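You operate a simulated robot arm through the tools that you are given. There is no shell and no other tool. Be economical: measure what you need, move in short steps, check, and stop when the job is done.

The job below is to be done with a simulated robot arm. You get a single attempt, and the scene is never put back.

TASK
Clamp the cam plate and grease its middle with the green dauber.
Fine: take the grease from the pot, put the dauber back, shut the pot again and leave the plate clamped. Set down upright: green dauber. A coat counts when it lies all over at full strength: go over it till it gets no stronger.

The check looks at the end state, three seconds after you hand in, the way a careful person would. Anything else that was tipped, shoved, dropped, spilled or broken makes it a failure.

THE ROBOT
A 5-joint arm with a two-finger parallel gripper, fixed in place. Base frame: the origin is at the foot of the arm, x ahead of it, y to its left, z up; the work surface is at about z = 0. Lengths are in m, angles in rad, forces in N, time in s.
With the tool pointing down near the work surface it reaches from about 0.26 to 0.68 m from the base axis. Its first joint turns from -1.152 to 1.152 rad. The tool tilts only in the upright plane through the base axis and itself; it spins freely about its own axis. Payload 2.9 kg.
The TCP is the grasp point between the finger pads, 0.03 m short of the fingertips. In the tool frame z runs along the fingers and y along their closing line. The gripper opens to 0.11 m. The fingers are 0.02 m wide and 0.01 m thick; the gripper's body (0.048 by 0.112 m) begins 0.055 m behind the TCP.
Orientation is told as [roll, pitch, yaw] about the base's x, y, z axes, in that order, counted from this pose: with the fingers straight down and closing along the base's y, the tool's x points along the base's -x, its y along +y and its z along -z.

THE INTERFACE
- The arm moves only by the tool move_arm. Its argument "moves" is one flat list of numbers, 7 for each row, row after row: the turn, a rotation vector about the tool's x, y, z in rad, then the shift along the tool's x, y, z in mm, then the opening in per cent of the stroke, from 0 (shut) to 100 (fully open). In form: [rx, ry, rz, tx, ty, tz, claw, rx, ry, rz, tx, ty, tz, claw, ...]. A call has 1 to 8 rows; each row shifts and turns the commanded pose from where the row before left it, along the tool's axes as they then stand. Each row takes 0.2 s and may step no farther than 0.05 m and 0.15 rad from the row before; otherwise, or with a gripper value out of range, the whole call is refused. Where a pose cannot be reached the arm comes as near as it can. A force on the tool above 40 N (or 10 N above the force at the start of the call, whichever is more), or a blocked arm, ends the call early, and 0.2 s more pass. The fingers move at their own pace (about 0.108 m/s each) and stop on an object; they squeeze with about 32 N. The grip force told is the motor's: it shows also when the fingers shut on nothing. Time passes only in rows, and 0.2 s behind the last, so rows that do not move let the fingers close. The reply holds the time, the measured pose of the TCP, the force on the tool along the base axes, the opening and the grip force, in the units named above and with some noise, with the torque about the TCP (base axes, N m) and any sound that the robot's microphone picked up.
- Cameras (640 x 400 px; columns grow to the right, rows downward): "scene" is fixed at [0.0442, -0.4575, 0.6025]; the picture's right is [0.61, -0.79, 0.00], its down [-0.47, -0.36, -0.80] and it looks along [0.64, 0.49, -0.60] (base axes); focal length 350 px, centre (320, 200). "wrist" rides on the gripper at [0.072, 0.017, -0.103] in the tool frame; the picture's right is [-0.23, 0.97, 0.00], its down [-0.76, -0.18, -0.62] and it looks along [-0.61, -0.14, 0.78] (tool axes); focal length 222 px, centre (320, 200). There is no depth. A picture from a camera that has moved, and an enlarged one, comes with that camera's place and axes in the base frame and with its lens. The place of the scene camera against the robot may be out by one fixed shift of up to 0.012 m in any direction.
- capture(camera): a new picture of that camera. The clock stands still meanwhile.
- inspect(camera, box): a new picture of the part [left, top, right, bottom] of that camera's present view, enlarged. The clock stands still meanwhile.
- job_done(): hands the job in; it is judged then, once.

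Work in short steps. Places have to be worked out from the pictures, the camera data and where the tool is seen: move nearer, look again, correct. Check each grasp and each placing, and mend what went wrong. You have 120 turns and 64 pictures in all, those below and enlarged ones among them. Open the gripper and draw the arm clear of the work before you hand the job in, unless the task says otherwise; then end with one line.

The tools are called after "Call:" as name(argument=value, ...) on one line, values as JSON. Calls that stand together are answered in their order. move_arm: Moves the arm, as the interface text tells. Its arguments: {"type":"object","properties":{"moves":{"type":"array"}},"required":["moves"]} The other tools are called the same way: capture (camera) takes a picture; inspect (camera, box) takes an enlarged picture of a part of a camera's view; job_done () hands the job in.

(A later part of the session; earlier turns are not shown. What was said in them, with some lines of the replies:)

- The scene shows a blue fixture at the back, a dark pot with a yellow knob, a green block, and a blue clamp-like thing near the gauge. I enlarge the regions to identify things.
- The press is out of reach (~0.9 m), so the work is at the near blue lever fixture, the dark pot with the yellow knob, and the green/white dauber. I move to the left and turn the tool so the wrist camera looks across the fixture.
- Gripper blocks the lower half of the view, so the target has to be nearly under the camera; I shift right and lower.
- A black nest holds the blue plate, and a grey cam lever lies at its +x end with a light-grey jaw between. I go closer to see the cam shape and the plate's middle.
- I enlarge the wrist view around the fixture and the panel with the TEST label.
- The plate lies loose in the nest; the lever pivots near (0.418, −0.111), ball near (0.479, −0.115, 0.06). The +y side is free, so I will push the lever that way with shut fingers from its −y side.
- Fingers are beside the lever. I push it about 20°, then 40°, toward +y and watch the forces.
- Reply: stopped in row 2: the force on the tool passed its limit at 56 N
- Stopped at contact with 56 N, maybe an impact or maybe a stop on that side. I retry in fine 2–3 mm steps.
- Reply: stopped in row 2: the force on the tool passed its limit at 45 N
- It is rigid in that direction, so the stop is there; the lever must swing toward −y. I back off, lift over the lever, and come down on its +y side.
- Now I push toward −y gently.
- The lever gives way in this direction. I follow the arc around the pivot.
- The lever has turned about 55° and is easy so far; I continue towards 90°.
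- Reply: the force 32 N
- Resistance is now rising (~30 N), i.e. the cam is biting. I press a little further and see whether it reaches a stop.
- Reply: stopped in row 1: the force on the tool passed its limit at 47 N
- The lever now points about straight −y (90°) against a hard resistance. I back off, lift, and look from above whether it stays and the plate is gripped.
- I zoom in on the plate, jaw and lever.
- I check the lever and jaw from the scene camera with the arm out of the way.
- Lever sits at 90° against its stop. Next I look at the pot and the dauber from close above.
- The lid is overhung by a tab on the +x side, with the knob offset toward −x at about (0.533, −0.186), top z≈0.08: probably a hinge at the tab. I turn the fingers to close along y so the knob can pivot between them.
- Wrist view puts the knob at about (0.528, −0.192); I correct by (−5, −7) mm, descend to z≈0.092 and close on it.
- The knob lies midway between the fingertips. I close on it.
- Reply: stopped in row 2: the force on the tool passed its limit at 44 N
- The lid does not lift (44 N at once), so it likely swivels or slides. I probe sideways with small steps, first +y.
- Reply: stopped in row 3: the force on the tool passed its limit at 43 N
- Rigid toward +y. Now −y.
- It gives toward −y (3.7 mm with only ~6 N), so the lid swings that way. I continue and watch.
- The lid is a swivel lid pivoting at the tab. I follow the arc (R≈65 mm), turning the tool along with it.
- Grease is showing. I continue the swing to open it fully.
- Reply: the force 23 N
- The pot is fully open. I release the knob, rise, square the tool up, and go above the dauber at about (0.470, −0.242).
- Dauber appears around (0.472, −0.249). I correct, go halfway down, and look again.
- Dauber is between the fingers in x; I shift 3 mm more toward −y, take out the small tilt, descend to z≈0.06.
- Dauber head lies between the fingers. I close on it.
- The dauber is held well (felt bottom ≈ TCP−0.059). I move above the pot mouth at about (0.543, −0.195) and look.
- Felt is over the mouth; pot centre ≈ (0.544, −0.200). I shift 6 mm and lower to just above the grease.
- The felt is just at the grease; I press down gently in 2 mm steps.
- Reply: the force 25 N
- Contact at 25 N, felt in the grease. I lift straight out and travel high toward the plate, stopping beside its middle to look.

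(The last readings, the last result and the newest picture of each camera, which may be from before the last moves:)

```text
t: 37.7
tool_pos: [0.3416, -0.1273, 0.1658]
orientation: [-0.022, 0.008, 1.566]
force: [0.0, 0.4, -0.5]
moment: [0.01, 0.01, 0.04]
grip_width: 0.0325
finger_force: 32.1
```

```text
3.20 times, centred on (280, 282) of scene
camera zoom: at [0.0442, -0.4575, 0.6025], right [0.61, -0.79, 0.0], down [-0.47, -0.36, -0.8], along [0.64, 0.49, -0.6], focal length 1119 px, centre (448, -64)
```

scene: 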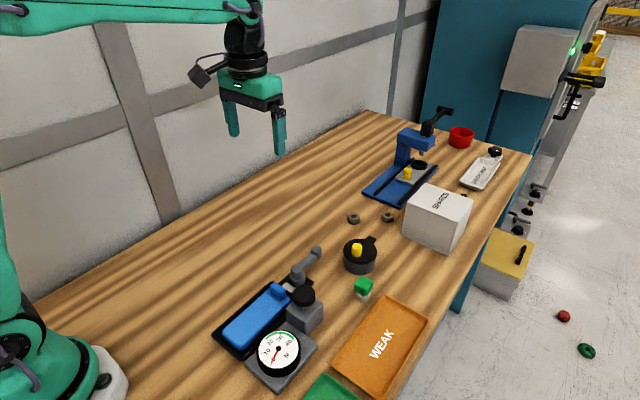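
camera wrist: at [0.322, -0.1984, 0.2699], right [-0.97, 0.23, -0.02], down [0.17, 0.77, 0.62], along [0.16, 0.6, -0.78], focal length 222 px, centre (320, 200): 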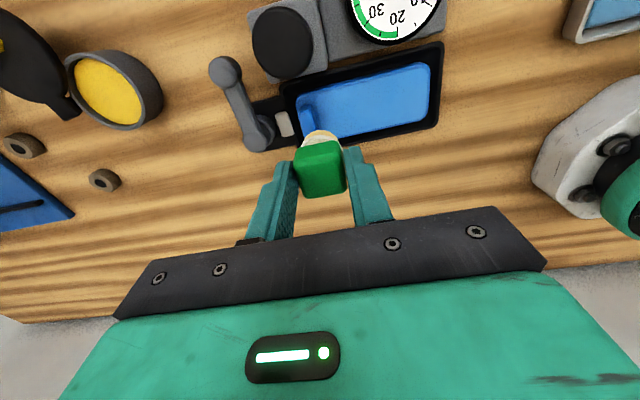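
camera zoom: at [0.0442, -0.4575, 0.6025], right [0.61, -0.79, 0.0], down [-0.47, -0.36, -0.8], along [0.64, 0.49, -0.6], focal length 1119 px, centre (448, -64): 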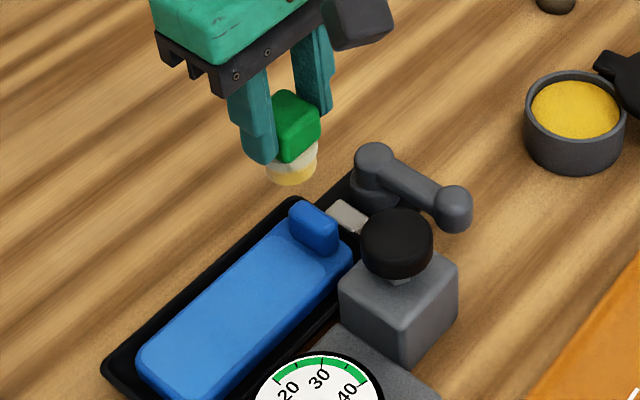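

Felt is loaded (yellow). I enlarge the plate.

Call:
inspect(camera="wrist", box=[270, 30, 460, 150])

```text
3.33 times, centred on (365, 90) of wrist
camera zoom: at [0.322, -0.1984, 0.2699], right [-0.97, 0.23, -0.02], down [0.17, 0.77, 0.62], along [0.16, 0.6, -0.78], focal length 740 px, centre (170, 567)
```

zoom: 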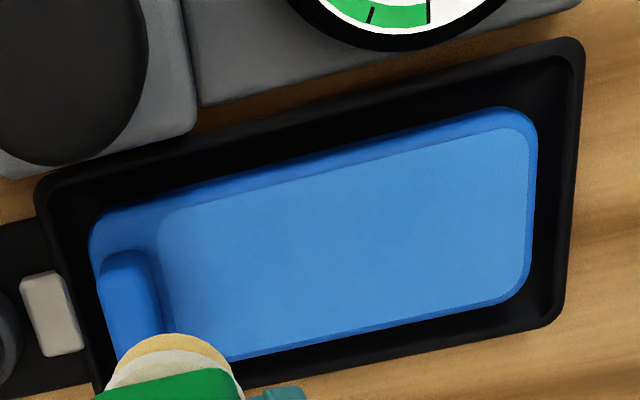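

Light raised pad spans about x 0.236–0.345, y −0.140…−0.096, i.e. 109×44 mm with centre (0.29, −0.118). I go over its centre and lower carefully.

Call:
move_arm(moves=[0, 0, 0, -5, 26, 0, 0, 0, 0, 0, -4, 26, 0, 0, 0, 0, 0, 0, 0, 25, 0, 0, 0, 0, 0, 0, 20, 0, 0, 0, 0, 0, 0, 6, 0, 0, 0, 0, 0, 0, 5, 0])

Call:
inspect(camera="scene", box=[200, 240, 340, 340])

```text
t: 39.1
tool_pos: [0.2923, -0.1187, 0.108]
orientation: [-0.018, 0.006, 1.566]
force: [-0.2, 0.4, -0.9]
moment: [-0.01, 0.0, 0.0]
grip_width: 0.0321
finger_force: 31.8
```

```text
4.00 times, centred on (270, 290) of scene
camera zoom: at [0.0442, -0.4575, 0.6025], right [0.61, -0.79, 0.0], down [-0.47, -0.36, -0.8], along [0.64, 0.49, -0.6], focal length 1399 px, centre (520, -160)
```

zoom: 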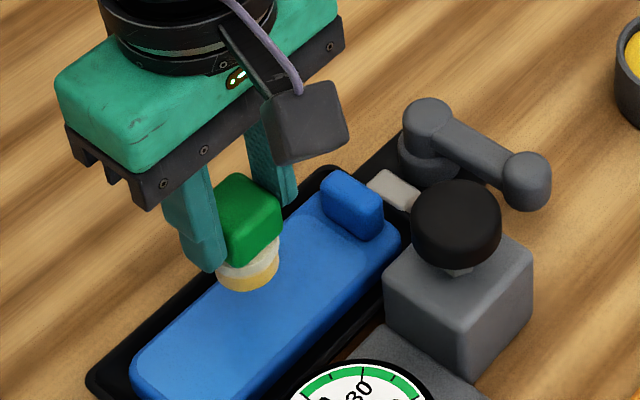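

The felt hovers a little above the plate. I lower in 3 mm steps.

Call:
move_arm(moves=[0, 0, 0, 0, 0, 3, 0, 0, 0, 0, 0, 0, 3, 0, 0, 0, 0, 0, 0, 3, 0, 0, 0, 0, 0, 0, 3, 0])

Call:
move_arm(moves=[0, 0, 0, 0, 0, 2, 0, 0, 0, 0, 0, 0, 2, 0])

```text
t: 40.1
tool_pos: [0.2941, -0.1181, 0.0969]
orientation: [-0.019, 0.006, 1.566]
force: [-0.3, -0.7, -0.5]
moment: [0.02, 0.01, 0.0]
grip_width: 0.0322
finger_force: 31.9
```

```text
t: 40.7
tool_pos: [0.2927, -0.1176, 0.0924]
orientation: [-0.019, 0.009, 1.567]
force: [0.2, -0.3, -1.3]
moment: [0.0, 0.01, 0.01]
grip_width: 0.0323
finger_force: 32.3
```

Call:
move_arm(moves=[0, 0, 0, 0, 0, 2, 0, 0, 0, 0, 0, 0, 2, 0, 0, 0, 0, 0, 0, 2, 0])

Call:
inspect(camera="scene", box=[200, 240, 340, 340])

```text
t: 41.5
tool_pos: [0.2931, -0.1173, 0.0866]
orientation: [-0.02, 0.007, 1.565]
force: [-0.5, -0.7, -0.3]
moment: [0.0, -0.02, -0.01]
grip_width: 0.0324
finger_force: 32.2
```

```text
4.00 times, centred on (270, 290) of scene
camera zoom: at [0.0442, -0.4575, 0.6025], right [0.61, -0.79, 0.0], down [-0.47, -0.36, -0.8], along [0.64, 0.49, -0.6], focal length 1399 px, centre (520, -160)
```

zoom: 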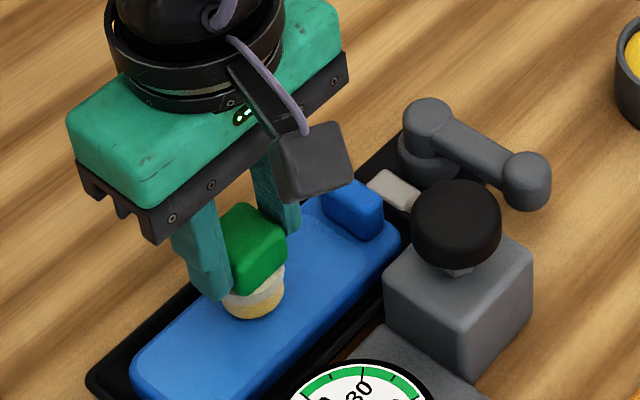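

Still free; I keep lowering in 2 mm steps.

Call:
move_arm(moves=[0, 0, 0, 0, 0, 2, 0, 0, 0, 0, 0, 0, 1.5, 0, 0, 0, 0, 0, 0, 1.5, 0])

Call:
move_arm(moves=[0, 0, 0, 0, 0, 1.5, 0, 0, 0, 0, 0, 0, 1.5, 0])

```text
t: 42.3
tool_pos: [0.2925, -0.1175, 0.0822]
orientation: [-0.019, 0.008, 1.566]
force: [-0.3, -0.2, 0.1]
moment: [0.03, 0.0, 0.01]
grip_width: 0.0323
finger_force: 31.8
```

```text
t: 42.9
tool_pos: [0.2934, -0.1181, 0.0793]
orientation: [-0.021, 0.008, 1.566]
force: [-7.1, 1.8, 25.4]
moment: [0.17, 0.58, 0.03]
grip_width: 0.0323
finger_force: 31.8
```

Contact at TCP z≈0.0795 (25 N). I ease off slightly, do a short stroke about the centre, lift and look at the coat.

Call:
move_arm(moves=[0, 0, 0, 0, 0, -0.6, 0, 0, 0, 0, 0, -8, 0, 0, 0, 0, 0, 0, -8, 0, 0, 0, 0, 0, 0, 8, 0, 0, 0, 0, 0, 0, 8, 0, 0, 0, 0, 0, 0, 8, 0, 0, 0, 0, 0, 0, 8, 0, 0])

Call:
move_arm(moves=[0, 0, 0, 0, 0, -20, 0, 0, 0, 0, 0, 0, -40, 0, 0, 0, 0, 0, 0, -25, 0, 0, 0, 0, 0, -40, 0, 0, 0, 0, 0, 0, -20, 0, 0])

Call:
inspect(camera="wrist", box=[230, 20, 440, 150])

```text
t: 44.5
tool_pos: [0.2769, -0.1171, 0.0797]
orientation: [-0.021, 0.01, 1.565]
force: [4.9, 0.6, 12.3]
moment: [0.01, -0.1, 0.0]
grip_width: 0.0322
finger_force: 32.2
```

```text
t: 45.7
tool_pos: [0.3343, -0.1185, 0.1658]
orientation: [-0.02, 0.007, 1.565]
force: [-0.1, -0.5, -0.3]
moment: [-0.03, -0.01, -0.02]
grip_width: 0.0325
finger_force: 32.3
```

```text
3.05 times, centred on (335, 85) of wrist
camera zoom: at [0.3153, -0.1899, 0.2698], right [-0.97, 0.23, -0.02], down [0.17, 0.77, 0.62], along [0.16, 0.6, -0.78], focal length 677 px, centre (274, 550)
```

zoom: 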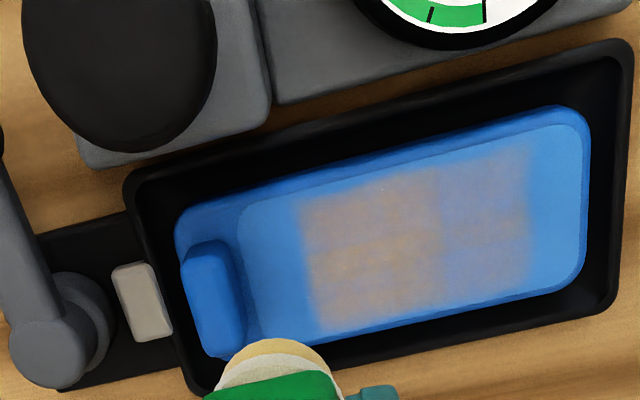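

The coat shows on a rectangular zone (x≈0.25–0.323, full pad width), still faint. I go back down and make repeated sweeps over the whole zone.

Call:
move_arm(moves=[0, 0, 0, 0, 24, 0, 0, 0, 0, 0, 0, 0, 40, 0, 0, 0, 0, 0, 0, 30, 0, 0, 0, 0, 0, 0, 13, 0, 0, 0, 0, 0, 0, 2, 0, 0, 0, 0, 8, 0, 0, 0, 0, 0, 0, 0, 10, 0, 0, 0, 0, 0, 0, 10, 0, 0])

Call:
move_arm(moves=[0, 0, 0, 0, 10, 0, 0, 0, 0, 0, 0, 10, 0, 0, 0, 0, 0, 0, 10, 0, 0, 0, 0, 0, -8, 0, 0, 0, 0, 0, 0, 0, -10, 0, 0, 0, 0, 0, 0, -10, 0, 0, 0, 0, 0, 0, -10, 0, 0, 0, 0, 0, 0, -10, 0, 0])

Call:
move_arm(moves=[0, 0, 0, 0, -10, 0, 0, 0, 0, 0, -8, 0, 0, 0, 0, 0, 0, 0, 10, 0, 0, 0, 0, 0, 0, 10, 0, 0, 0, 0, 0, 0, 10, 0, 0, 0, 0, 0, 0, 10, 0, 0, 0, 0, 0, 0, 10, 0, 0])

```text
t: 47.5
tool_pos: [0.295, -0.1263, 0.0789]
orientation: [-0.021, 0.008, 1.563]
force: [0.7, -0.1, 3.6]
moment: [0.03, 0.02, -0.01]
grip_width: 0.0321
finger_force: 32.0
```

```text
t: 49.3
tool_pos: [0.3039, -0.117, 0.0784]
orientation: [-0.019, 0.008, 1.565]
force: [-2.4, -0.3, 6.2]
moment: [-0.04, 0.22, -0.01]
grip_width: 0.0321
finger_force: 31.9
```

```text
t: 50.9
tool_pos: [0.2635, -0.1103, 0.0788]
orientation: [-0.022, 0.006, 1.565]
force: [2.8, 0.2, 7.2]
moment: [0.08, -0.06, -0.02]
grip_width: 0.0322
finger_force: 31.4
```

Light contact kept. One more pass back, then lift and look.

Call:
move_arm(moves=[0, 0, 0, 0, -10, 0, 0, 0, 0, 0, 0, -10, 0, 0, 0, 0, 0, 0, -10, 0, 0, 0, 0, 0, 0, -10, 0, 0, 0, 0, 0, 0, -8, 0, 0, 0, 0, 0, 8, 0, -35, 0, 0, 0, 0, 0, 0, -50, 0, 0, 0, 0, 0, -24, 0, 0])

Call:
inspect(camera="wrist", box=[230, 20, 440, 150])

```text
t: 52.7
tool_pos: [0.3336, -0.1183, 0.1653]
orientation: [-0.022, 0.005, 1.564]
force: [0.4, -0.3, -0.1]
moment: [-0.01, 0.03, 0.0]
grip_width: 0.032
finger_force: 31.7
```

```text
3.05 times, centred on (335, 85) of wrist
camera zoom: at [0.3136, -0.1899, 0.2698], right [-0.97, 0.23, -0.02], down [0.17, 0.77, 0.62], along [0.16, 0.6, -0.78], focal length 677 px, centre (274, 550)
```

zoom: 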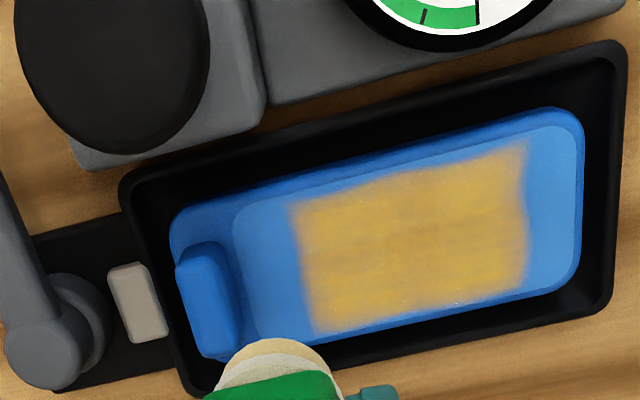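

Much stronger, still slightly translucent. Another full round of sweeps with slightly wider margins.

Call:
move_arm(moves=[0, 0, 0, 0, 22, 0, 0, 0, 0, 0, 0, 0, 40, 0, 0, 0, 0, 0, 0, 30, 0, 0, 0, 0, 0, 0, 13, 0, 0, 0, 0, 0, 0, 2, 0, 0, 0, 0, 10, 0, 0, 0, 0, 0, 0, 0, 10, 0, 0, 0, 0, 0, 0, 10, 0, 0])

Call:
move_arm(moves=[0, 0, 0, 0, 11, 0, 0, 0, 0, 0, 0, 11, 0, 0, 0, 0, 0, 0, 11, 0, 0, 0, 0, 0, -10, 0, 0, 0, 0, 0, 0, 0, -11, 0, 0, 0, 0, 0, 0, -11, 0, 0, 0, 0, 0, 0, -11, 0, 0, 0, 0, 0, 0, -10, 0, 0])

Call:
move_arm(moves=[0, 0, 0, 0, -10, 0, 0, 0, 0, 0, -10, 0, 0, 0, 0, 0, 0, 0, 10, 0, 0, 0, 0, 0, 0, 11, 0, 0, 0, 0, 0, 0, 11, 0, 0, 0, 0, 0, 0, 11, 0, 0, 0, 0, 0, 0, 10, 0, 0])

Call:
move_arm(moves=[0, 0, 0, 0, -10, 0, 0, 0, 0, 0, 0, -10, 0, 0, 0, 0, 0, 0, -10, 0, 0, 0, 0, 0, 0, -10, 0, 0, 0, 0, 0, 0, -8, 0, 0, 0, 0, 0, 10, 0, -35, 0, 0, 0, 0, 0, 0, -50, 0, 0, 0, 0, 0, -27, 0, 0])

Call:
inspect(camera="wrist", box=[230, 20, 440, 150])

```text
t: 54.5
tool_pos: [0.2932, -0.1281, 0.0789]
orientation: [-0.019, 0.009, 1.565]
force: [-0.6, -0.7, -1.3]
moment: [0.0, 0.02, 0.01]
grip_width: 0.0324
finger_force: 32.5
```

```text
t: 56.3
tool_pos: [0.3031, -0.1174, 0.0795]
orientation: [-0.019, 0.007, 1.565]
force: [-0.5, -0.5, 3.4]
moment: [0.02, 0.05, 0.0]
grip_width: 0.0321
finger_force: 31.5
```

```text
t: 57.9
tool_pos: [0.2624, -0.1076, 0.0785]
orientation: [-0.024, 0.009, 1.565]
force: [2.6, -0.4, 8.8]
moment: [0.07, -0.07, -0.01]
grip_width: 0.0324
finger_force: 31.7
```

```text
t: 59.7
tool_pos: [0.3341, -0.1189, 0.166]
orientation: [-0.021, 0.006, 1.564]
force: [-0.4, 0.3, -0.5]
moment: [0.03, 0.0, 0.03]
grip_width: 0.0325
finger_force: 31.7
```

```text
3.05 times, centred on (335, 85) of wrist
camera zoom: at [0.314, -0.1906, 0.2702], right [-0.97, 0.23, -0.02], down [0.17, 0.76, 0.62], along [0.16, 0.6, -0.78], focal length 677 px, centre (274, 550)
```

zoom: 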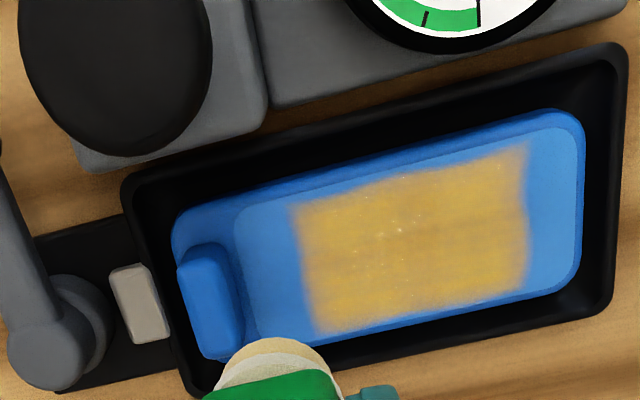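

Only slightly stronger, and contact got light in places; the felt looks nearly spent. I go back for more grease.

Call:
move_arm(moves=[0, 0, 0, 16.3, -42, 0, 0, 0, 0, 0, 16.3, -42, 0, 0, 0, 0, 0, 16.3, -42, 0, 0, 0, 0, 0, 16.3, -42, 0, 0, 0, 0, 0, 16.3, -42, 0, 0])

Call:
move_arm(moves=[0, 0, 0, 0, 0, 35, 0, 0, 0, 0, 0, 0, 30, 0, 0, 0, 0, 0, 0, 7, 0, 0, 0, 0, 0, 0, 2, 0, 0, 0, 0, 0, 0, 1.5, 0, 0, 0, 0, 0, 0, 0, 0])

```text
t: 60.9
tool_pos: [0.5416, -0.201, 0.1713]
orientation: [-0.019, 0.006, 1.564]
force: [-0.2, -0.1, -0.8]
moment: [0.02, 0.0, -0.01]
grip_width: 0.032
finger_force: 32.4
```

```text
t: 62.3
tool_pos: [0.544, -0.2008, 0.0941]
orientation: [-0.02, 0.008, 1.565]
force: [0.1, 0.4, -1.2]
moment: [-0.04, -0.01, -0.01]
grip_width: 0.0324
finger_force: 31.8
```

Call:
move_arm(moves=[0, 0, 0, 0, 0, 2, 0, 0, 0, 0, 0, 0, 1.5, 0, 0, 0, 0, 0, 0, 1.5, 0, 0, 0, 0, 0, 0, 0, 0])

```text
t: 63.3
tool_pos: [0.5452, -0.2003, 0.0889]
orientation: [-0.021, 0.006, 1.565]
force: [-0.1, 1.0, -0.3]
moment: [0.0, 0.01, 0.0]
grip_width: 0.0325
finger_force: 31.9
```

Call:
move_arm(moves=[0, 0, 0, 0, 0, 1.2, 0, 0, 0, 0, 0, 0, 0.8, 0, 0, 0, 0, 0, 0, 0, 0])

```text
t: 64.1
tool_pos: [0.5453, -0.2013, 0.0874]
orientation: [-0.021, 0.006, 1.566]
force: [-0.9, -0.1, 2.9]
moment: [0.04, 0.14, 0.02]
grip_width: 0.0321
finger_force: 32.1
```

Call:
move_arm(moves=[0, 0, 0, 0, 0, 1, 0, 0, 0, 0, 0, 0, 0, 0, 0, 0, 0, 0, 0, -40, 0, 0, 0, 0, 0, 0, -40, 0, 0, 0, 0, -15, 42, 0, 0, 0, 0, 0, -15, 42, 0, 0])

Call:
move_arm(moves=[0, 0, 0, -16, 42, 0, 0, 0, 0, 0, -16, 42, 0, 0, 0, 0, 0, -16, 42, 0, 0, 0, 0, 0, 5, 28, 0, 0, 0, 0, 0, 0, 0, 40, 0, 0, 0, 0, 0, 0, 35, 0])

Call:
inspect(camera="scene", box=[200, 240, 340, 340])

```text
t: 65.5
tool_pos: [0.4587, -0.1722, 0.1636]
orientation: [-0.021, 0.006, 1.566]
force: [-0.2, -0.4, 0.2]
moment: [0.02, 0.0, -0.02]
grip_width: 0.0324
finger_force: 32.4
```

```text
t: 66.9
tool_pos: [0.3071, -0.1278, 0.0859]
orientation: [-0.019, 0.007, 1.564]
force: [0.2, -0.5, 0.3]
moment: [0.0, -0.03, 0.01]
grip_width: 0.0323
finger_force: 31.5
```

```text
4.00 times, centred on (270, 290) of scene
camera zoom: at [0.0441, -0.4575, 0.6025], right [0.61, -0.79, 0.0], down [-0.47, -0.36, -0.8], along [0.64, 0.49, -0.6], focal length 1399 px, centre (520, -160)
```

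zoom: 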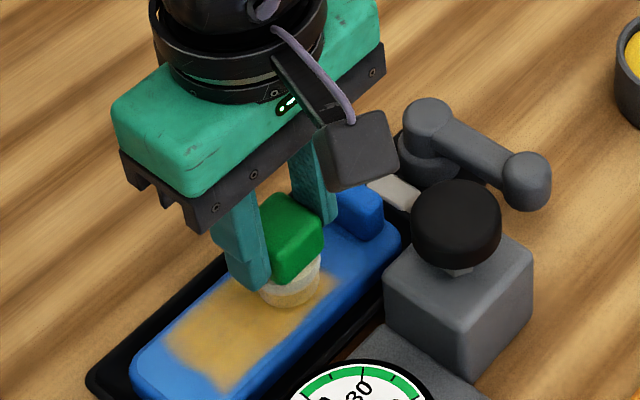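

I check the felt's colour closely: whether it took grease.

Call:
inspect(camera="scene", box=[240, 280, 300, 320])

```text
10.00 times, centred on (270, 300) of scene
camera zoom: at [0.0441, -0.4575, 0.6025], right [0.61, -0.79, 0.0], down [-0.47, -0.36, -0.8], along [0.64, 0.49, -0.6], focal length 3497 px, centre (820, -800)
```

zoom: 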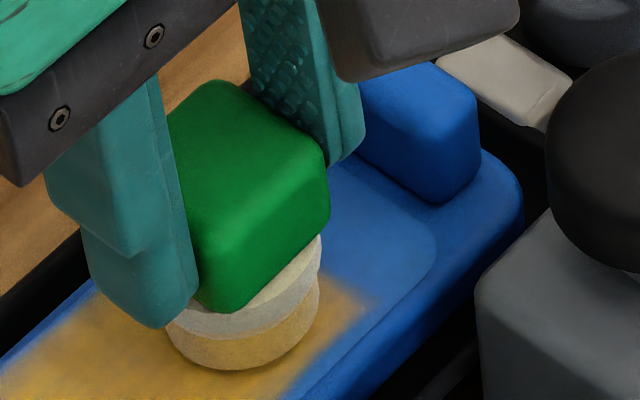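

The lower felt band is yellow, so it is loaded. I lower to contact.

Call:
move_arm(moves=[0, 0, 0, 0, 0, 4, 0, 0, 0, 0, 0, 0, 2, 0, 0, 0, 0, 0, 0, 1.5, 0, 0, 0, 0, 0, 0, 0.5, 0])

```text
t: 67.9
tool_pos: [0.3087, -0.1277, 0.0789]
orientation: [-0.021, 0.009, 1.564]
force: [-4.1, -0.1, 18.5]
moment: [0.03, 0.44, 0.02]
grip_width: 0.0323
finger_force: 32.2
```

18 N contact. Full serpentine sweep.

Call:
move_arm(moves=[0, 0, 0, 0, 9.5, 0, 0, 0, 0, 0, 0, 9.5, 0, 0, 0, 0, 0, 0, 9.5, 0, 0, 0, 0, 0, 0, 9.5, 0, 0, 0, 0, 0, 0, 9.5, 0, 0, 0, 0, 0, -10, 0, 0, 0, 0, 0, 0, 0, -9.5, 0, 0, 0, 0, 0, 0, -9.5, 0, 0])

Call:
move_arm(moves=[0, 0, 0, 0, -9.5, 0, 0, 0, 0, 0, 0, -9.5, 0, 0, 0, 0, 0, 0, -11, 0, 0, 0, 0, 0, -10, 0, 0, 0, 0, 0, 0, 0, 9.5, 0, 0, 0, 0, 0, 0, 9.5, 0, 0, 0, 0, 0, 0, 9.5, 0, 0, 0, 0, 0, 0, 9.5, 0, 0])

Call:
move_arm(moves=[0, 0, 0, 0, 11, 0, 0, 0, 0, 0, 10, 0, 0, 0, 0, 0, 0, 0, -9.5, 0, 0, 0, 0, 0, 0, -9.5, 0, 0, 0, 0, 0, 0, -9.5, 0, 0, 0, 0, 0, 0, -9.5, 0, 0, 0, 0, 0, 0, -9, 0, 0])

Call:
move_arm(moves=[0, 0, 0, 0, 0, -35, 0, 0, 0, 0, 0, 0, -50, 0, 0, 0, 0, 0, -25, 0, 0])

Call:
inspect(camera="wrist", box=[230, 20, 440, 150])

```text
t: 69.7
tool_pos: [0.2784, -0.1155, 0.0775]
orientation: [-0.016, 0.009, 1.566]
force: [-0.4, -0.5, 1.0]
moment: [0.02, 0.09, 0.01]
grip_width: 0.0321
finger_force: 31.9
```

```text
t: 71.5
tool_pos: [0.2713, -0.1074, 0.0781]
orientation: [-0.021, 0.007, 1.562]
force: [0.2, 0.7, -0.9]
moment: [0.03, 0.02, 0.03]
grip_width: 0.0323
finger_force: 32.2
```

```text
t: 73.1
tool_pos: [0.3069, -0.116, 0.0793]
orientation: [-0.021, 0.007, 1.566]
force: [-0.5, -0.2, 0.4]
moment: [0.01, 0.01, 0.03]
grip_width: 0.0321
finger_force: 32.4
```

```text
t: 73.9
tool_pos: [0.3297, -0.1161, 0.1637]
orientation: [-0.02, 0.006, 1.565]
force: [0.8, -0.8, -1.3]
moment: [-0.01, 0.02, 0.04]
grip_width: 0.0323
finger_force: 32.5
```

```text
3.05 times, centred on (335, 85) of wrist
camera zoom: at [0.3099, -0.1878, 0.2682], right [-0.97, 0.23, -0.02], down [0.17, 0.77, 0.62], along [0.16, 0.6, -0.78], focal length 677 px, centre (274, 550)
```

zoom: 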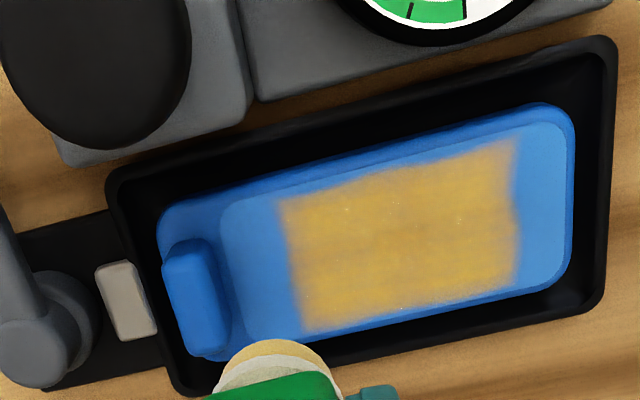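

Coat is nearly opaque. One more round with contact re-established, to see whether it still gets stronger.

Call:
move_arm(moves=[0, 0, 0, 10, 22, 0, 0, 0, 0, 0, 0, 0, 40, 0, 0, 0, 0, 0, 0, 35, 0, 0, 0, 0, 0, 0, 9, 0, 0, 0, 0, 0, 0, 1.3, 0, 0, 0, 0, 0, 0, 0.7, 0])

```text
t: 75.3
tool_pos: [0.3103, -0.1265, 0.0766]
orientation: [-0.022, 0.009, 1.563]
force: [-1.2, 0.5, 5.9]
moment: [0.0, 0.11, 0.01]
grip_width: 0.0324
finger_force: 31.8
```

Call:
move_arm(moves=[0, 0, 0, 0, 9.5, 0.5, 0, 0, 0, 0, 0, 9.5, 0, 0, 0, 0, 0, 0, 9.5, 0, 0, 0, 0, 0, 0, 9.5, 0, 0, 0, 0, 0, 0, 9.5, 0, 0, 0, 0, 0, -10, 0, 0, 0, 0, 0, 0, 0, -9.5, 0, 0, 0, 0, 0, 0, -9.5, 0, 0])

Call:
move_arm(moves=[0, 0, 0, 0, -9.5, 0.4, 0, 0, 0, 0, 0, -9.5, 0, 0, 0, 0, 0, 0, -11, 0, 0, 0, 0, 0, -10, 0, 0, 0, 0, 0, 0, 0, 9.5, 0, 0, 0, 0, 0, 0, 9.5, 0, 0, 0, 0, 0, 0, 9.5, 0, 0, 0, 0, 0, 0, 9.5, 0, 0])

Call:
move_arm(moves=[0, 0, 0, 0, 11, 0.4, 0, 0, 0, 0, 10, 0, 0, 0, 0, 0, 0, 0, -9.5, 0, 0, 0, 0, 0, 0, -9.5, 0, 0, 0, 0, 0, 0, -9.5, 0, 0, 0, 0, 0, 0, -9.5, 0, 0, 0, 0, 0, 0, -9, 0, 0])

Call:
move_arm(moves=[0, 0, 0, 0, 0, -35, 0, 0, 0, 0, 0, 0, -50, 0, 0, 0, 0, 0, -25, 0, 0])

Call:
inspect(camera="wrist", box=[230, 20, 440, 150])

```text
t: 77.1
tool_pos: [0.2804, -0.1165, 0.0756]
orientation: [-0.018, 0.007, 1.568]
force: [-3.8, 0.4, 8.9]
moment: [0.07, 0.32, 0.0]
grip_width: 0.0322
finger_force: 32.1
```

```text
t: 78.9
tool_pos: [0.2749, -0.1062, 0.0755]
orientation: [-0.023, 0.009, 1.566]
force: [2.5, 0.7, 6.7]
moment: [0.05, -0.06, 0.01]
grip_width: 0.0321
finger_force: 31.7
```

```text
t: 80.5
tool_pos: [0.3093, -0.1152, 0.0755]
orientation: [-0.021, 0.007, 1.567]
force: [-0.4, -0.7, -0.3]
moment: [0.02, -0.01, 0.01]
grip_width: 0.0325
finger_force: 32.8
```

```text
t: 81.3
tool_pos: [0.3313, -0.1175, 0.161]
orientation: [-0.021, 0.007, 1.565]
force: [-0.4, 0.2, 0.2]
moment: [0.0, 0.01, 0.03]
grip_width: 0.0321
finger_force: 32.4
```

```text
3.05 times, centred on (335, 85) of wrist
camera zoom: at [0.3123, -0.1883, 0.2658], right [-0.97, 0.23, -0.02], down [0.17, 0.77, 0.62], along [0.16, 0.6, -0.78], focal length 677 px, centre (274, 550)
```

zoom: 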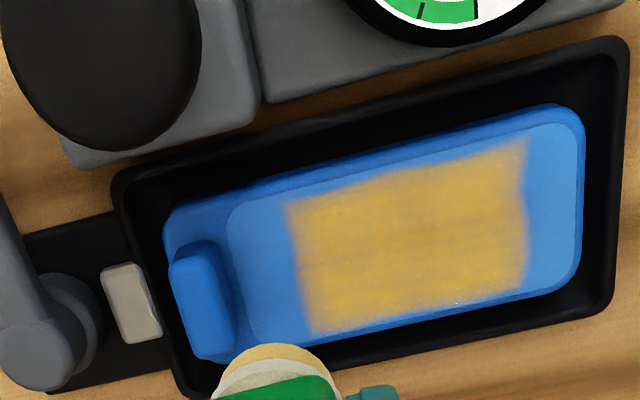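

No visible change: it has saturated. For safety one perimeter loop with slightly wider extents to cover corners, then look once more.

Call:
move_arm(moves=[0, 0, 0, 14, 16, 0, 0, 0, 0, 0, 0, 0, 40, 0, 0, 0, 0, 0, 0, 35, 0, 0, 0, 0, 0, 0, 9, 0, 0, 0, 0, 0, 0, 1.2, 0, 0, 0, 0, 0, 0, 0.5, 0])

Call:
move_arm(moves=[0, 0, 0, 0, 10, 0.3, 0, 0, 0, 0, 0, 10, 0, 0, 0, 0, 0, 0, 10, 0, 0, 0, 0, 0, 0, 10, 0, 0, 0, 0, 0, 0, 10, 0, 0, 0, 0, 0, 0, 8, 0, 0, 0, 0, 0, -9, 0, 0, 0, 0, 0, 0, -9, 0, 0, 0])

Call:
move_arm(moves=[0, 0, 0, -9, 0, 0.3, 0, 0, 0, 0, 0, -10, 0, 0, 0, 0, 0, 0, -10, 0, 0, 0, 0, 0, 0, -10, 0, 0, 0, 0, 0, 0, -10, 0, 0, 0, 0, 0, 0, -10, 0, 0, 0, 0, 0, 0, -8, 0, 0])

Call:
move_arm(moves=[0, 0, 0, 9, 0, 0.3, 0, 0, 0, 0, 9, 0, 0, 0, 0, 0, 0, 0, 0, -35, 0, 0, 0, 0, 0, 0, -50, 0, 0, 0, 0, 0, -16, 0, 0])

Call:
inspect(camera="wrist", box=[230, 20, 440, 150])

```text
t: 82.7
tool_pos: [0.3182, -0.13, 0.0747]
orientation: [-0.019, 0.008, 1.566]
force: [0.4, -0.7, 0.5]
moment: [0.02, 0.0, -0.02]
grip_width: 0.0318
finger_force: 32.5
```

```text
t: 84.5
tool_pos: [0.2603, -0.1118, 0.0741]
orientation: [-0.017, 0.008, 1.563]
force: [-0.4, -4.6, 15.3]
moment: [-0.22, 0.23, 0.02]
grip_width: 0.0322
finger_force: 31.4
```

```text
t: 86.1
tool_pos: [0.3177, -0.103, 0.0756]
orientation: [-0.02, 0.007, 1.564]
force: [-0.4, -0.6, -0.1]
moment: [0.01, 0.01, -0.01]
grip_width: 0.032
finger_force: 32.1
```

```text
t: 87.3
tool_pos: [0.3319, -0.1214, 0.1594]
orientation: [-0.022, 0.007, 1.563]
force: [-0.8, 0.9, 0.1]
moment: [0.01, 0.01, -0.01]
grip_width: 0.0323
finger_force: 32.3
```

```text
3.05 times, centred on (335, 85) of wrist
camera zoom: at [0.3123, -0.1931, 0.2635], right [-0.97, 0.23, -0.02], down [0.17, 0.77, 0.62], along [0.16, 0.6, -0.78], focal length 677 px, centre (274, 550)
```

zoom: 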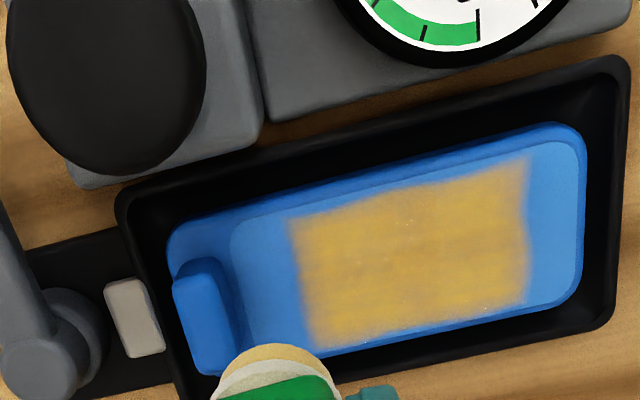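

Coat is even and unchanged in strength: saturated. Now I carry the dauber back to its place at (0.4745, −0.2525).

Call:
move_arm(moves=[0, 0, 0, 0, -10, -20, 0, 0, 0, 0, 26.3, -27, 0, 0, 0, 0, 0, 26.3, -27, 0, 0, 0, 0, 0, 26.3, -27, 0, 0, 0, 0, 0, 26.3, -27, 0, 0, 0, 0, 0, 26.3, -25, 0, 0])

Call:
inspect(camera="scene", box=[310, 190, 420, 310])

```text
t: 88.7
tool_pos: [0.4746, -0.2564, 0.1818]
orientation: [-0.017, 0.008, 1.566]
force: [-0.7, 0.2, -0.6]
moment: [-0.02, 0.02, -0.01]
grip_width: 0.0323
finger_force: 32.1
```

```text
3.33 times, centred on (365, 250) of scene
camera zoom: at [0.0441, -0.4575, 0.6025], right [0.61, -0.79, 0.0], down [-0.47, -0.36, -0.8], along [0.64, 0.49, -0.6], focal length 1166 px, centre (170, 33)
```

zoom: 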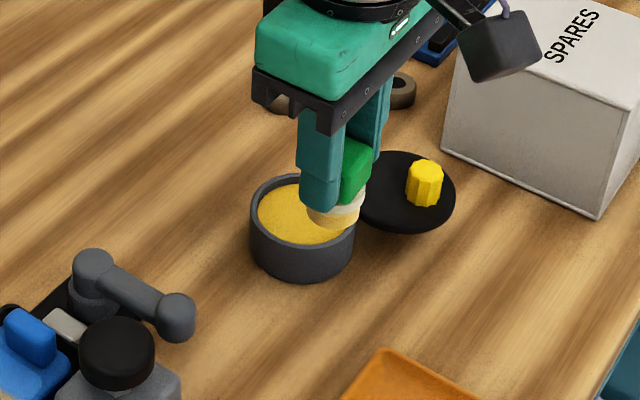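

I lower it towards the table.

Call:
move_arm(moves=[0, 0, 0, -3.5, 0, 40, 0, 0, 0, 0, 0, 0, 40, 0, 0, 0, 0, 0, 0, 30, 0, 0, 0, 0, 0, 0, 7, 0])

Call:
inspect(camera="scene", box=[330, 230, 410, 310])

```text
t: 89.7
tool_pos: [0.4754, -0.2497, 0.0655]
orientation: [-0.017, 0.009, 1.564]
force: [0.4, 0.7, -0.3]
moment: [-0.03, 0.0, 0.03]
grip_width: 0.0322
finger_force: 31.6
```

```text
5.00 times, centred on (370, 270) of scene
camera zoom: at [0.0442, -0.4575, 0.6025], right [0.61, -0.79, 0.0], down [-0.47, -0.36, -0.8], along [0.64, 0.49, -0.6], focal length 1748 px, centre (70, -150)
```

zoom: 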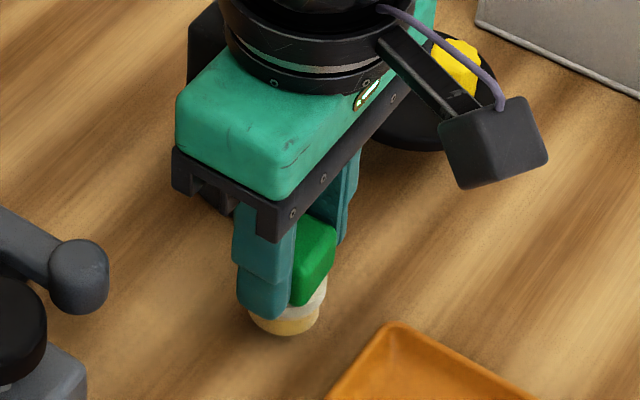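

Nearly down; fine steps until contact with the table.

Call:
move_arm(moves=[0, 0, 0, 3, 0, 2, 0, 0, 0, 0, 0, 0, 2, 0, 0, 0, 0, 0, 0, 2, 0, 0, 0, 0, 0, 0, 2, 0])

Call:
move_arm(moves=[0, 0, 0, 0, 0, 1, 0, 0, 0, 0, 0, 0, 1, 0])

```text
t: 90.7
tool_pos: [0.4776, -0.2534, 0.0571]
orientation: [-0.017, 0.01, 1.565]
force: [-0.4, -0.1, 0.6]
moment: [0.04, 0.0, 0.0]
grip_width: 0.0321
finger_force: 32.2
```

```text
t: 91.3
tool_pos: [0.4773, -0.2535, 0.0564]
orientation: [-0.015, 0.009, 1.565]
force: [0.0, -0.3, -0.2]
moment: [-0.01, -0.01, 0.03]
grip_width: 0.0323
finger_force: 31.6
```

Call:
move_arm(moves=[0, 0, 0, 0, 2.5, 1, 0, 0, 0, 0, 0, 0, 1, 0, 0, 0, 0, 0, 0, 0, 0])

```text
t: 92.1
tool_pos: [0.4751, -0.2527, 0.0533]
orientation: [-0.018, 0.009, 1.565]
force: [-0.6, 0.3, -0.3]
moment: [0.03, 0.02, 0.0]
grip_width: 0.0324
finger_force: 31.9
```

Call:
move_arm(moves=[0, 0, 0, 0, 0, 1, 0, 0, 0, 0, 0, 0, 0.7, 0, 0, 0, 0, 0, 0, 0, 0])

```text
t: 92.9
tool_pos: [0.4746, -0.2522, 0.0526]
orientation: [-0.019, 0.01, 1.566]
force: [-2.5, 1.7, 13.8]
moment: [0.15, 0.33, -0.01]
grip_width: 0.032
finger_force: 32.5
```

It stands on the table (13.8 N). I ease off, open, and rise.

Call:
move_arm(moves=[0, 0, 0, 0, 0, -0.4, 0, 0, 0, 0, 0, 0, 0, 60, 0, 0, 0, 0, 0, 0, 60, 0, 0, 0, 0, 0, -15, 60, 0, 0, 0, 0, 0, -35, 60, 0, 0, 0, 0, 0, -40, 60])

Call:
inspect(camera="scene", box=[310, 220, 420, 310])

```text
t: 94.3
tool_pos: [0.4733, -0.2535, 0.1433]
orientation: [-0.019, 0.009, 1.566]
force: [-0.4, -0.3, -0.4]
moment: [-0.01, 0.02, -0.03]
grip_width: 0.0657
finger_force: 0.1
```

```text
4.44 times, centred on (365, 265) of scene
camera zoom: at [0.0442, -0.4575, 0.6025], right [0.61, -0.79, 0.0], down [-0.47, -0.36, -0.8], along [0.64, 0.49, -0.6], focal length 1554 px, centre (120, -89)
```

zoom: 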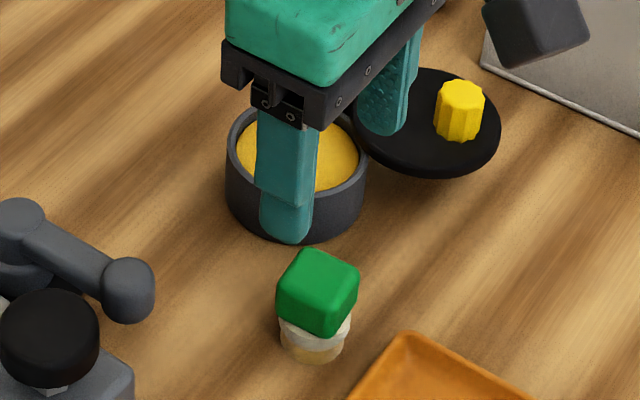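

The dauber stands upright in its place. Now I go back over the lid knob at (0.598, −0.262), with the same yaw as at release.

Call:
move_arm(moves=[0, 0, 0, 3, -42, 0, 60, 0, 0, 0, 3, -42, 0, 60, 0, 0, 0, 3, -41, 0, 60, 0, 0, 0.15, 0, 0, 0, 60])

Call:
capture(camera="wrist")

```text
t: 95.3
tool_pos: [0.5984, -0.2634, 0.1454]
orientation: [-0.02, 0.004, 1.413]
force: [-0.4, -0.2, 0.1]
moment: [-0.01, 0.01, -0.02]
grip_width: 0.0659
finger_force: 0.1
```

```text
11 pictures are left
camera wrist: at [0.5677, -0.3312, 0.249], right [-0.93, 0.38, -0.02], down [0.28, 0.73, 0.62], along [0.25, 0.57, -0.78], focal length 222 px, centre (320, 200)
```

wrist: 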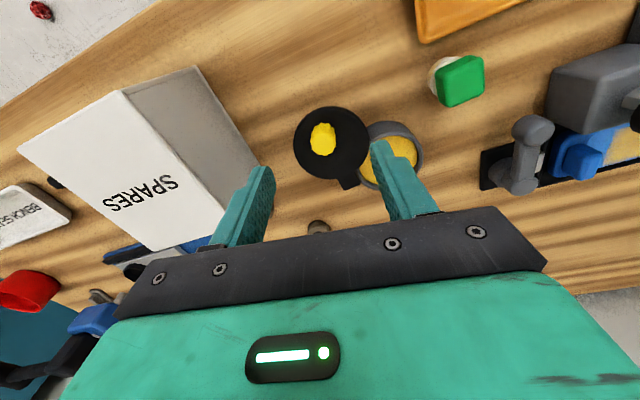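

Knob is between the fingers. I descend and close.

Call:
move_arm(moves=[0, 0, 0, 0, 0, 25, 60, 0, 0, 0, 0, 0, 20, 60, 0, 0, 0, 0, 0, 6, 60, 0, 0, 0, 0, 0, 0, 0, 0, 0, 0, 0, 0, 0, 0, 0, 0, 0, 0, 0, 0, 0])

```text
t: 96.7
tool_pos: [0.6001, -0.2649, 0.0953]
orientation: [-0.019, 0.006, 1.415]
force: [-1.5, 0.6, 0.0]
moment: [-0.09, 0.08, 0.08]
grip_width: 0.0212
finger_force: 44.8
```

Knob gripped. I swing the lid back along the arc.

Call:
move_arm(moves=[0, 0, 0.11, 1.5, 7, 0, 0, 0, 0, 0.11, 1.5, 7, 0, 0, 0, 0, 0.11, 1.5, 7, 0, 0])

Call:
move_arm(moves=[0, 0, 0.11, 1.5, 7, 0, 0, 0, 0, 0.11, 1.5, 7, 0, 0, 0, 0, 0.11, 1.5, 7, 0, 0])

```text
t: 97.5
tool_pos: [0.5777, -0.2625, 0.0953]
orientation: [-0.018, 0.0, 1.084]
force: [-6.2, 2.2, 2.7]
moment: [0.05, 0.42, 0.46]
grip_width: 0.0215
finger_force: 44.8
```

```text
t: 98.3
tool_pos: [0.5576, -0.254, 0.0933]
orientation: [-0.02, -0.008, 0.753]
force: [-2.9, 1.0, 7.6]
moment: [-0.06, 0.5, 0.2]
grip_width: 0.0214
finger_force: 44.8
```

Call:
move_arm(moves=[0, 0, 0.11, 1.0, 7, 0, 0, 0, 0, 0.11, 1.0, 7, 0, 0, 0, 0, 0.11, 1.0, 7, 0, 0])

Call:
move_arm(moves=[0, 0, 0.11, 1.3, 7, 0, 0, 0, 0, 0.11, 1.3, 7, 0, 0, 0, 0, 0.11, 1.3, 7, 0, 0])

```text
t: 99.1
tool_pos: [0.5413, -0.2406, 0.0943]
orientation: [-0.015, -0.013, 0.42]
force: [-20.1, -18.2, 17.7]
moment: [-0.52, 0.93, 0.01]
grip_width: 0.0211
finger_force: 45.3
```

```text
t: 99.9
tool_pos: [0.5302, -0.2215, 0.0922]
orientation: [-0.006, -0.014, 0.09]
force: [-28.3, -13.7, 23.6]
moment: [-0.16, 0.69, -0.11]
grip_width: 0.0211
finger_force: 45.1
```

Some side load has built up; I ease outward/up a bit and continue to the closed position.

Call:
move_arm(moves=[0, 0, 0, 2, 0, -1, 0, 0, 0, 0.08, 2, 6.5, 0, 0, 0, 0, 0.08, 2, 6.5, 0, 0])

Call:
inspect(camera="scene", box=[320, 210, 420, 290])

```text
t: 100.7
tool_pos: [0.5261, -0.2056, 0.0936]
orientation: [-0.007, -0.022, -0.062]
force: [6.4, 0.6, -5.6]
moment: [0.08, 0.41, -0.05]
grip_width: 0.0211
finger_force: 45.0
```

```text
5.00 times, centred on (370, 250) of scene
camera zoom: at [0.0442, -0.4575, 0.6025], right [0.61, -0.79, 0.0], down [-0.47, -0.36, -0.8], along [0.64, 0.49, -0.6], focal length 1748 px, centre (70, -50)
```

zoom: 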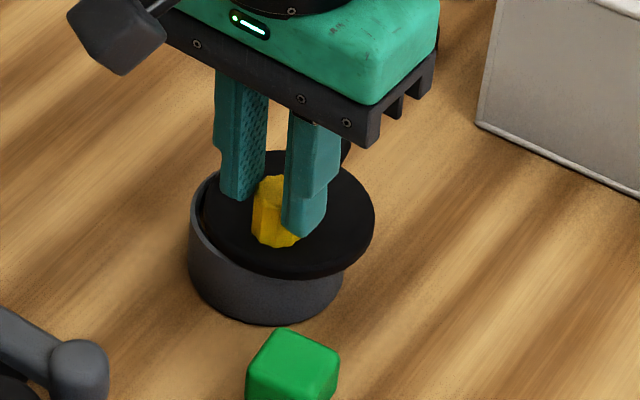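

Nearly shut; ~11 mm remain to the original (0.528, −0.195) stop. I push +y gently until it stops.

Call:
move_arm(moves=[0, 0, 0.05, 0, 4, 0, 0, 0, 0, 0.05, 0, 4, 0, 0, 0, 0, 0, 0, 3, 0, 0, 0, 0, 0, 0, 2, 0, 0, 0, 0, 0, 0, 2, 0, 0])

Call:
inspect(camera="scene", box=[320, 210, 420, 290])

```text
t: 101.9
tool_pos: [0.5263, -0.194, 0.0933]
orientation: [-0.004, -0.017, -0.168]
force: [-13.2, -13.1, -9.1]
moment: [-0.28, 0.49, -0.46]
grip_width: 0.0214
finger_force: 45.7
```

```text
5.00 times, centred on (370, 250) of scene
camera zoom: at [0.0442, -0.4575, 0.6024], right [0.61, -0.79, 0.0], down [-0.47, -0.36, -0.8], along [0.64, 0.49, -0.6], focal length 1748 px, centre (70, -50)
```

zoom: 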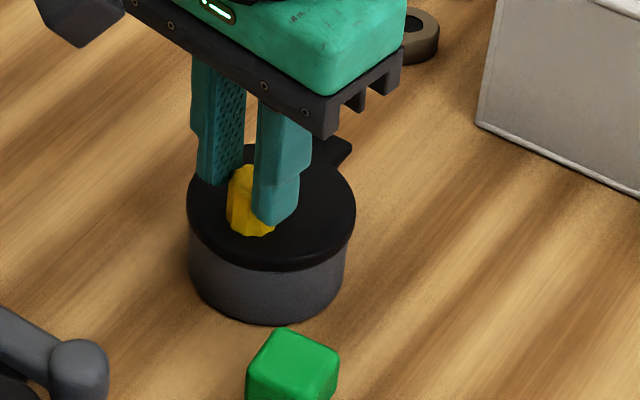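

Lid is at its closed stop, matching the start. I release, rise, and draw away to the left/back.

Call:
move_arm(moves=[0, 0, 0, 0, 0, 0, 60, 0, 0, 0, 0, 0, 0, 60, 0, 0, 0, 0, 0, -35, 60, 0, 0, 0, 0, 0, -45, 60, 0, 0, 0, 0, 0, -45, 60, 0, 0, 0, 5, 40, 0, 60, 0, 0, 0, 5, 40, 0, 60, 0, 0, 0, 5, 45, 0, 60])

Call:
capture(camera="scene")

Call:
inspect(camera="scene", box=[210, 220, 400, 345])

```text
t: 103.7
tool_pos: [0.5294, -0.0678, 0.2212]
orientation: [0.001, -0.026, -0.166]
force: [0.3, -0.4, -0.9]
moment: [0.0, -0.03, -0.02]
grip_width: 0.0662
finger_force: 0.1
```

```text
8 pictures are left
```

scene: 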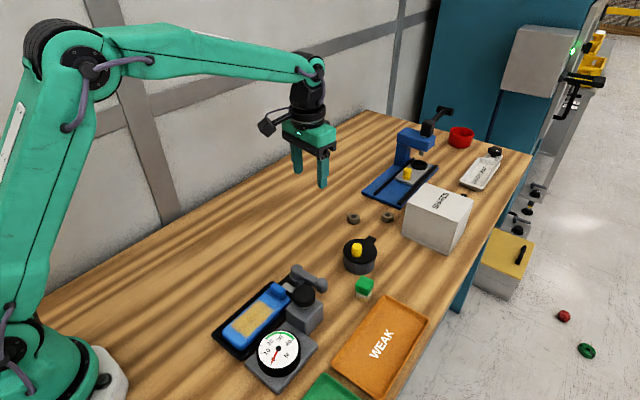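

```text
3.20 times, centred on (305, 282) of scene
camera zoom: at [0.0441, -0.4576, 0.6025], right [0.61, -0.79, 0.0], down [-0.47, -0.36, -0.8], along [0.64, 0.49, -0.6], focal length 1119 px, centre (368, -64)
```

zoom: 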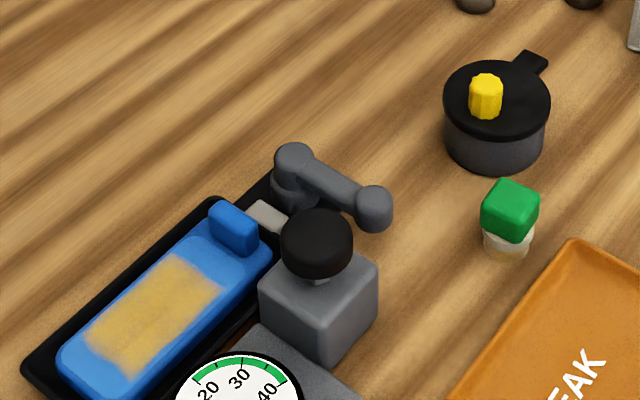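

Everything is in place. I check the coat and the clamp once more closely.

Call:
inspect(camera="scene", box=[212, 275, 302, 350])

```text
5.33 times, centred on (257, 312) of scene
camera zoom: at [0.0441, -0.4576, 0.6025], right [0.61, -0.79, 0.0], down [-0.47, -0.36, -0.8], along [0.64, 0.49, -0.6], focal length 1865 px, centre (656, -400)
```

zoom: 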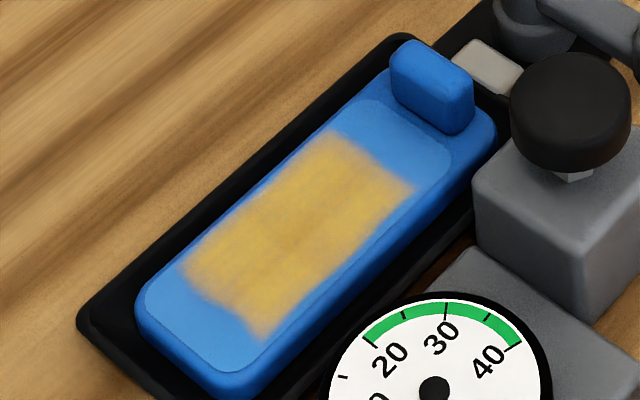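

The coat is even. To be sure of the clamp I press the lever end once more from its +x side toward its closed stop.

Call:
move_arm(moves=[0, 0, 0, 16, -35, 0, 0, 0, 0, 0, 16, -35, 0, 0, 0, 0, 0, 16, -35, 0, 0, 0, 0, 0, 0, 0, 39, 0, 0, 0, 0, 0, 0, 39, 0, 0, 0, 0, 0, 0, 39, 0, 0, 0, 0, 0, 0, 37, 0])

Call:
move_arm(moves=[0, 0, 0, 10, 0, 0, 0, 0, 0, 0, 5, 0, 0, 0, 0, 0, 0, 4, 0, 0, 0, 0, 0, 0, 3, 0, 0, 0, 0, 0, 0, 3, 0, 0, 0])

```text
t: 105.3
tool_pos: [0.4706, -0.163, 0.0629]
orientation: [-0.003, -0.02, -0.163]
force: [0.0, 0.0, 1.2]
moment: [0.0, 0.0, 0.0]
grip_width: 0.0
finger_force: 31.9
```

```text
t: 106.5
tool_pos: [0.4457, -0.1595, 0.0644]
orientation: [-0.003, -0.023, -0.164]
force: [0.0, 0.0, 0.6]
moment: [0.04, 0.0, -0.01]
grip_width: 0.0001
finger_force: 32.4
```

Call:
move_arm(moves=[0, 0, 0, 3, 0, 0, 0, 0, 0, 0, 3, 0, 0, 0, 0, 0, 0, 2, 0, 0, 0, 0, 0, 0, 2, 0, 0, 0, 0, 0, 0, 2, 0, 0, 0, 0, 0, 0, 2, 0, 0, 0])

```text
t: 107.8
tool_pos: [0.4375, -0.1566, 0.0639]
orientation: [-0.005, -0.039, -0.161]
force: [1.3, 1.6, -1.4]
moment: [0.01, -0.05, 0.0]
grip_width: 0.0002
finger_force: 32.3
stopped in row 6: the force on the tool passed its limit at 42 N (the readings are from after the stop); the commanded pose is now the measured one
```

The lever is hard against its stop, so the clamp is home. I back off and draw the arm clear, gripper open.

Call:
move_arm(moves=[0, 0, 0, -12, 0, 0, 0, 0, 0, 0, -12, 0, 0, 0, 0, 0, 0, 0, 0, -45, 0, 0, 0, 0, 0, 0, -45, 0, 0, 0, 0, 0, 0, -45, 60, 0, 0, 0, -5, 45, 0, 100, 0, 0, 0, -5, 45, 0, 100, 0, 0, 0, -5, 45, 0, 100])

Call:
inspect(camera="scene", box=[210, 220, 400, 345])

```text
t: 109.6
tool_pos: [0.492, -0.0282, 0.2004]
orientation: [0.003, -0.034, -0.162]
force: [0.5, 0.2, 0.6]
moment: [0.0, 0.02, -0.01]
grip_width: 0.1099
finger_force: 0.1
```

```text
3.20 times, centred on (305, 282) of scene
camera zoom: at [0.0441, -0.4575, 0.6025], right [0.61, -0.79, 0.0], down [-0.47, -0.36, -0.8], along [0.64, 0.49, -0.6], focal length 1119 px, centre (368, -64)
```

zoom: 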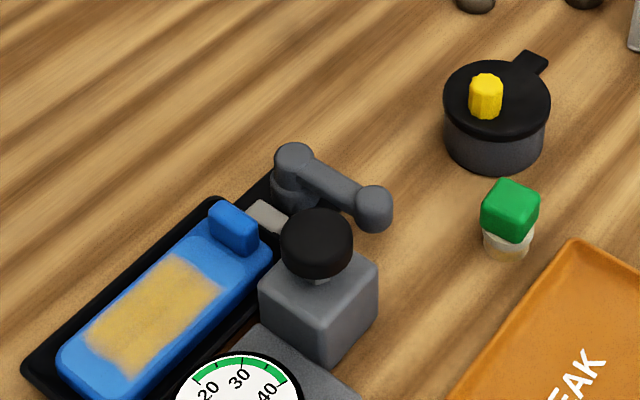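

The lever is at its stop, the coat is even, the dauber stands upright, the pot is shut and the arm is clear. I hand the job in.

Call:
job_done()

```text
The job is handed in.
```

The job is handed in: the cam plate's middle is greased to an even coat that got no stronger on the last passes. The dauber is upright in its place, the pot is shut, and the clamp lever is hard against its stop. I could not clearly see the clamp jaw move, so the clamping rests on that stop and on the plate holding still under the strokes.
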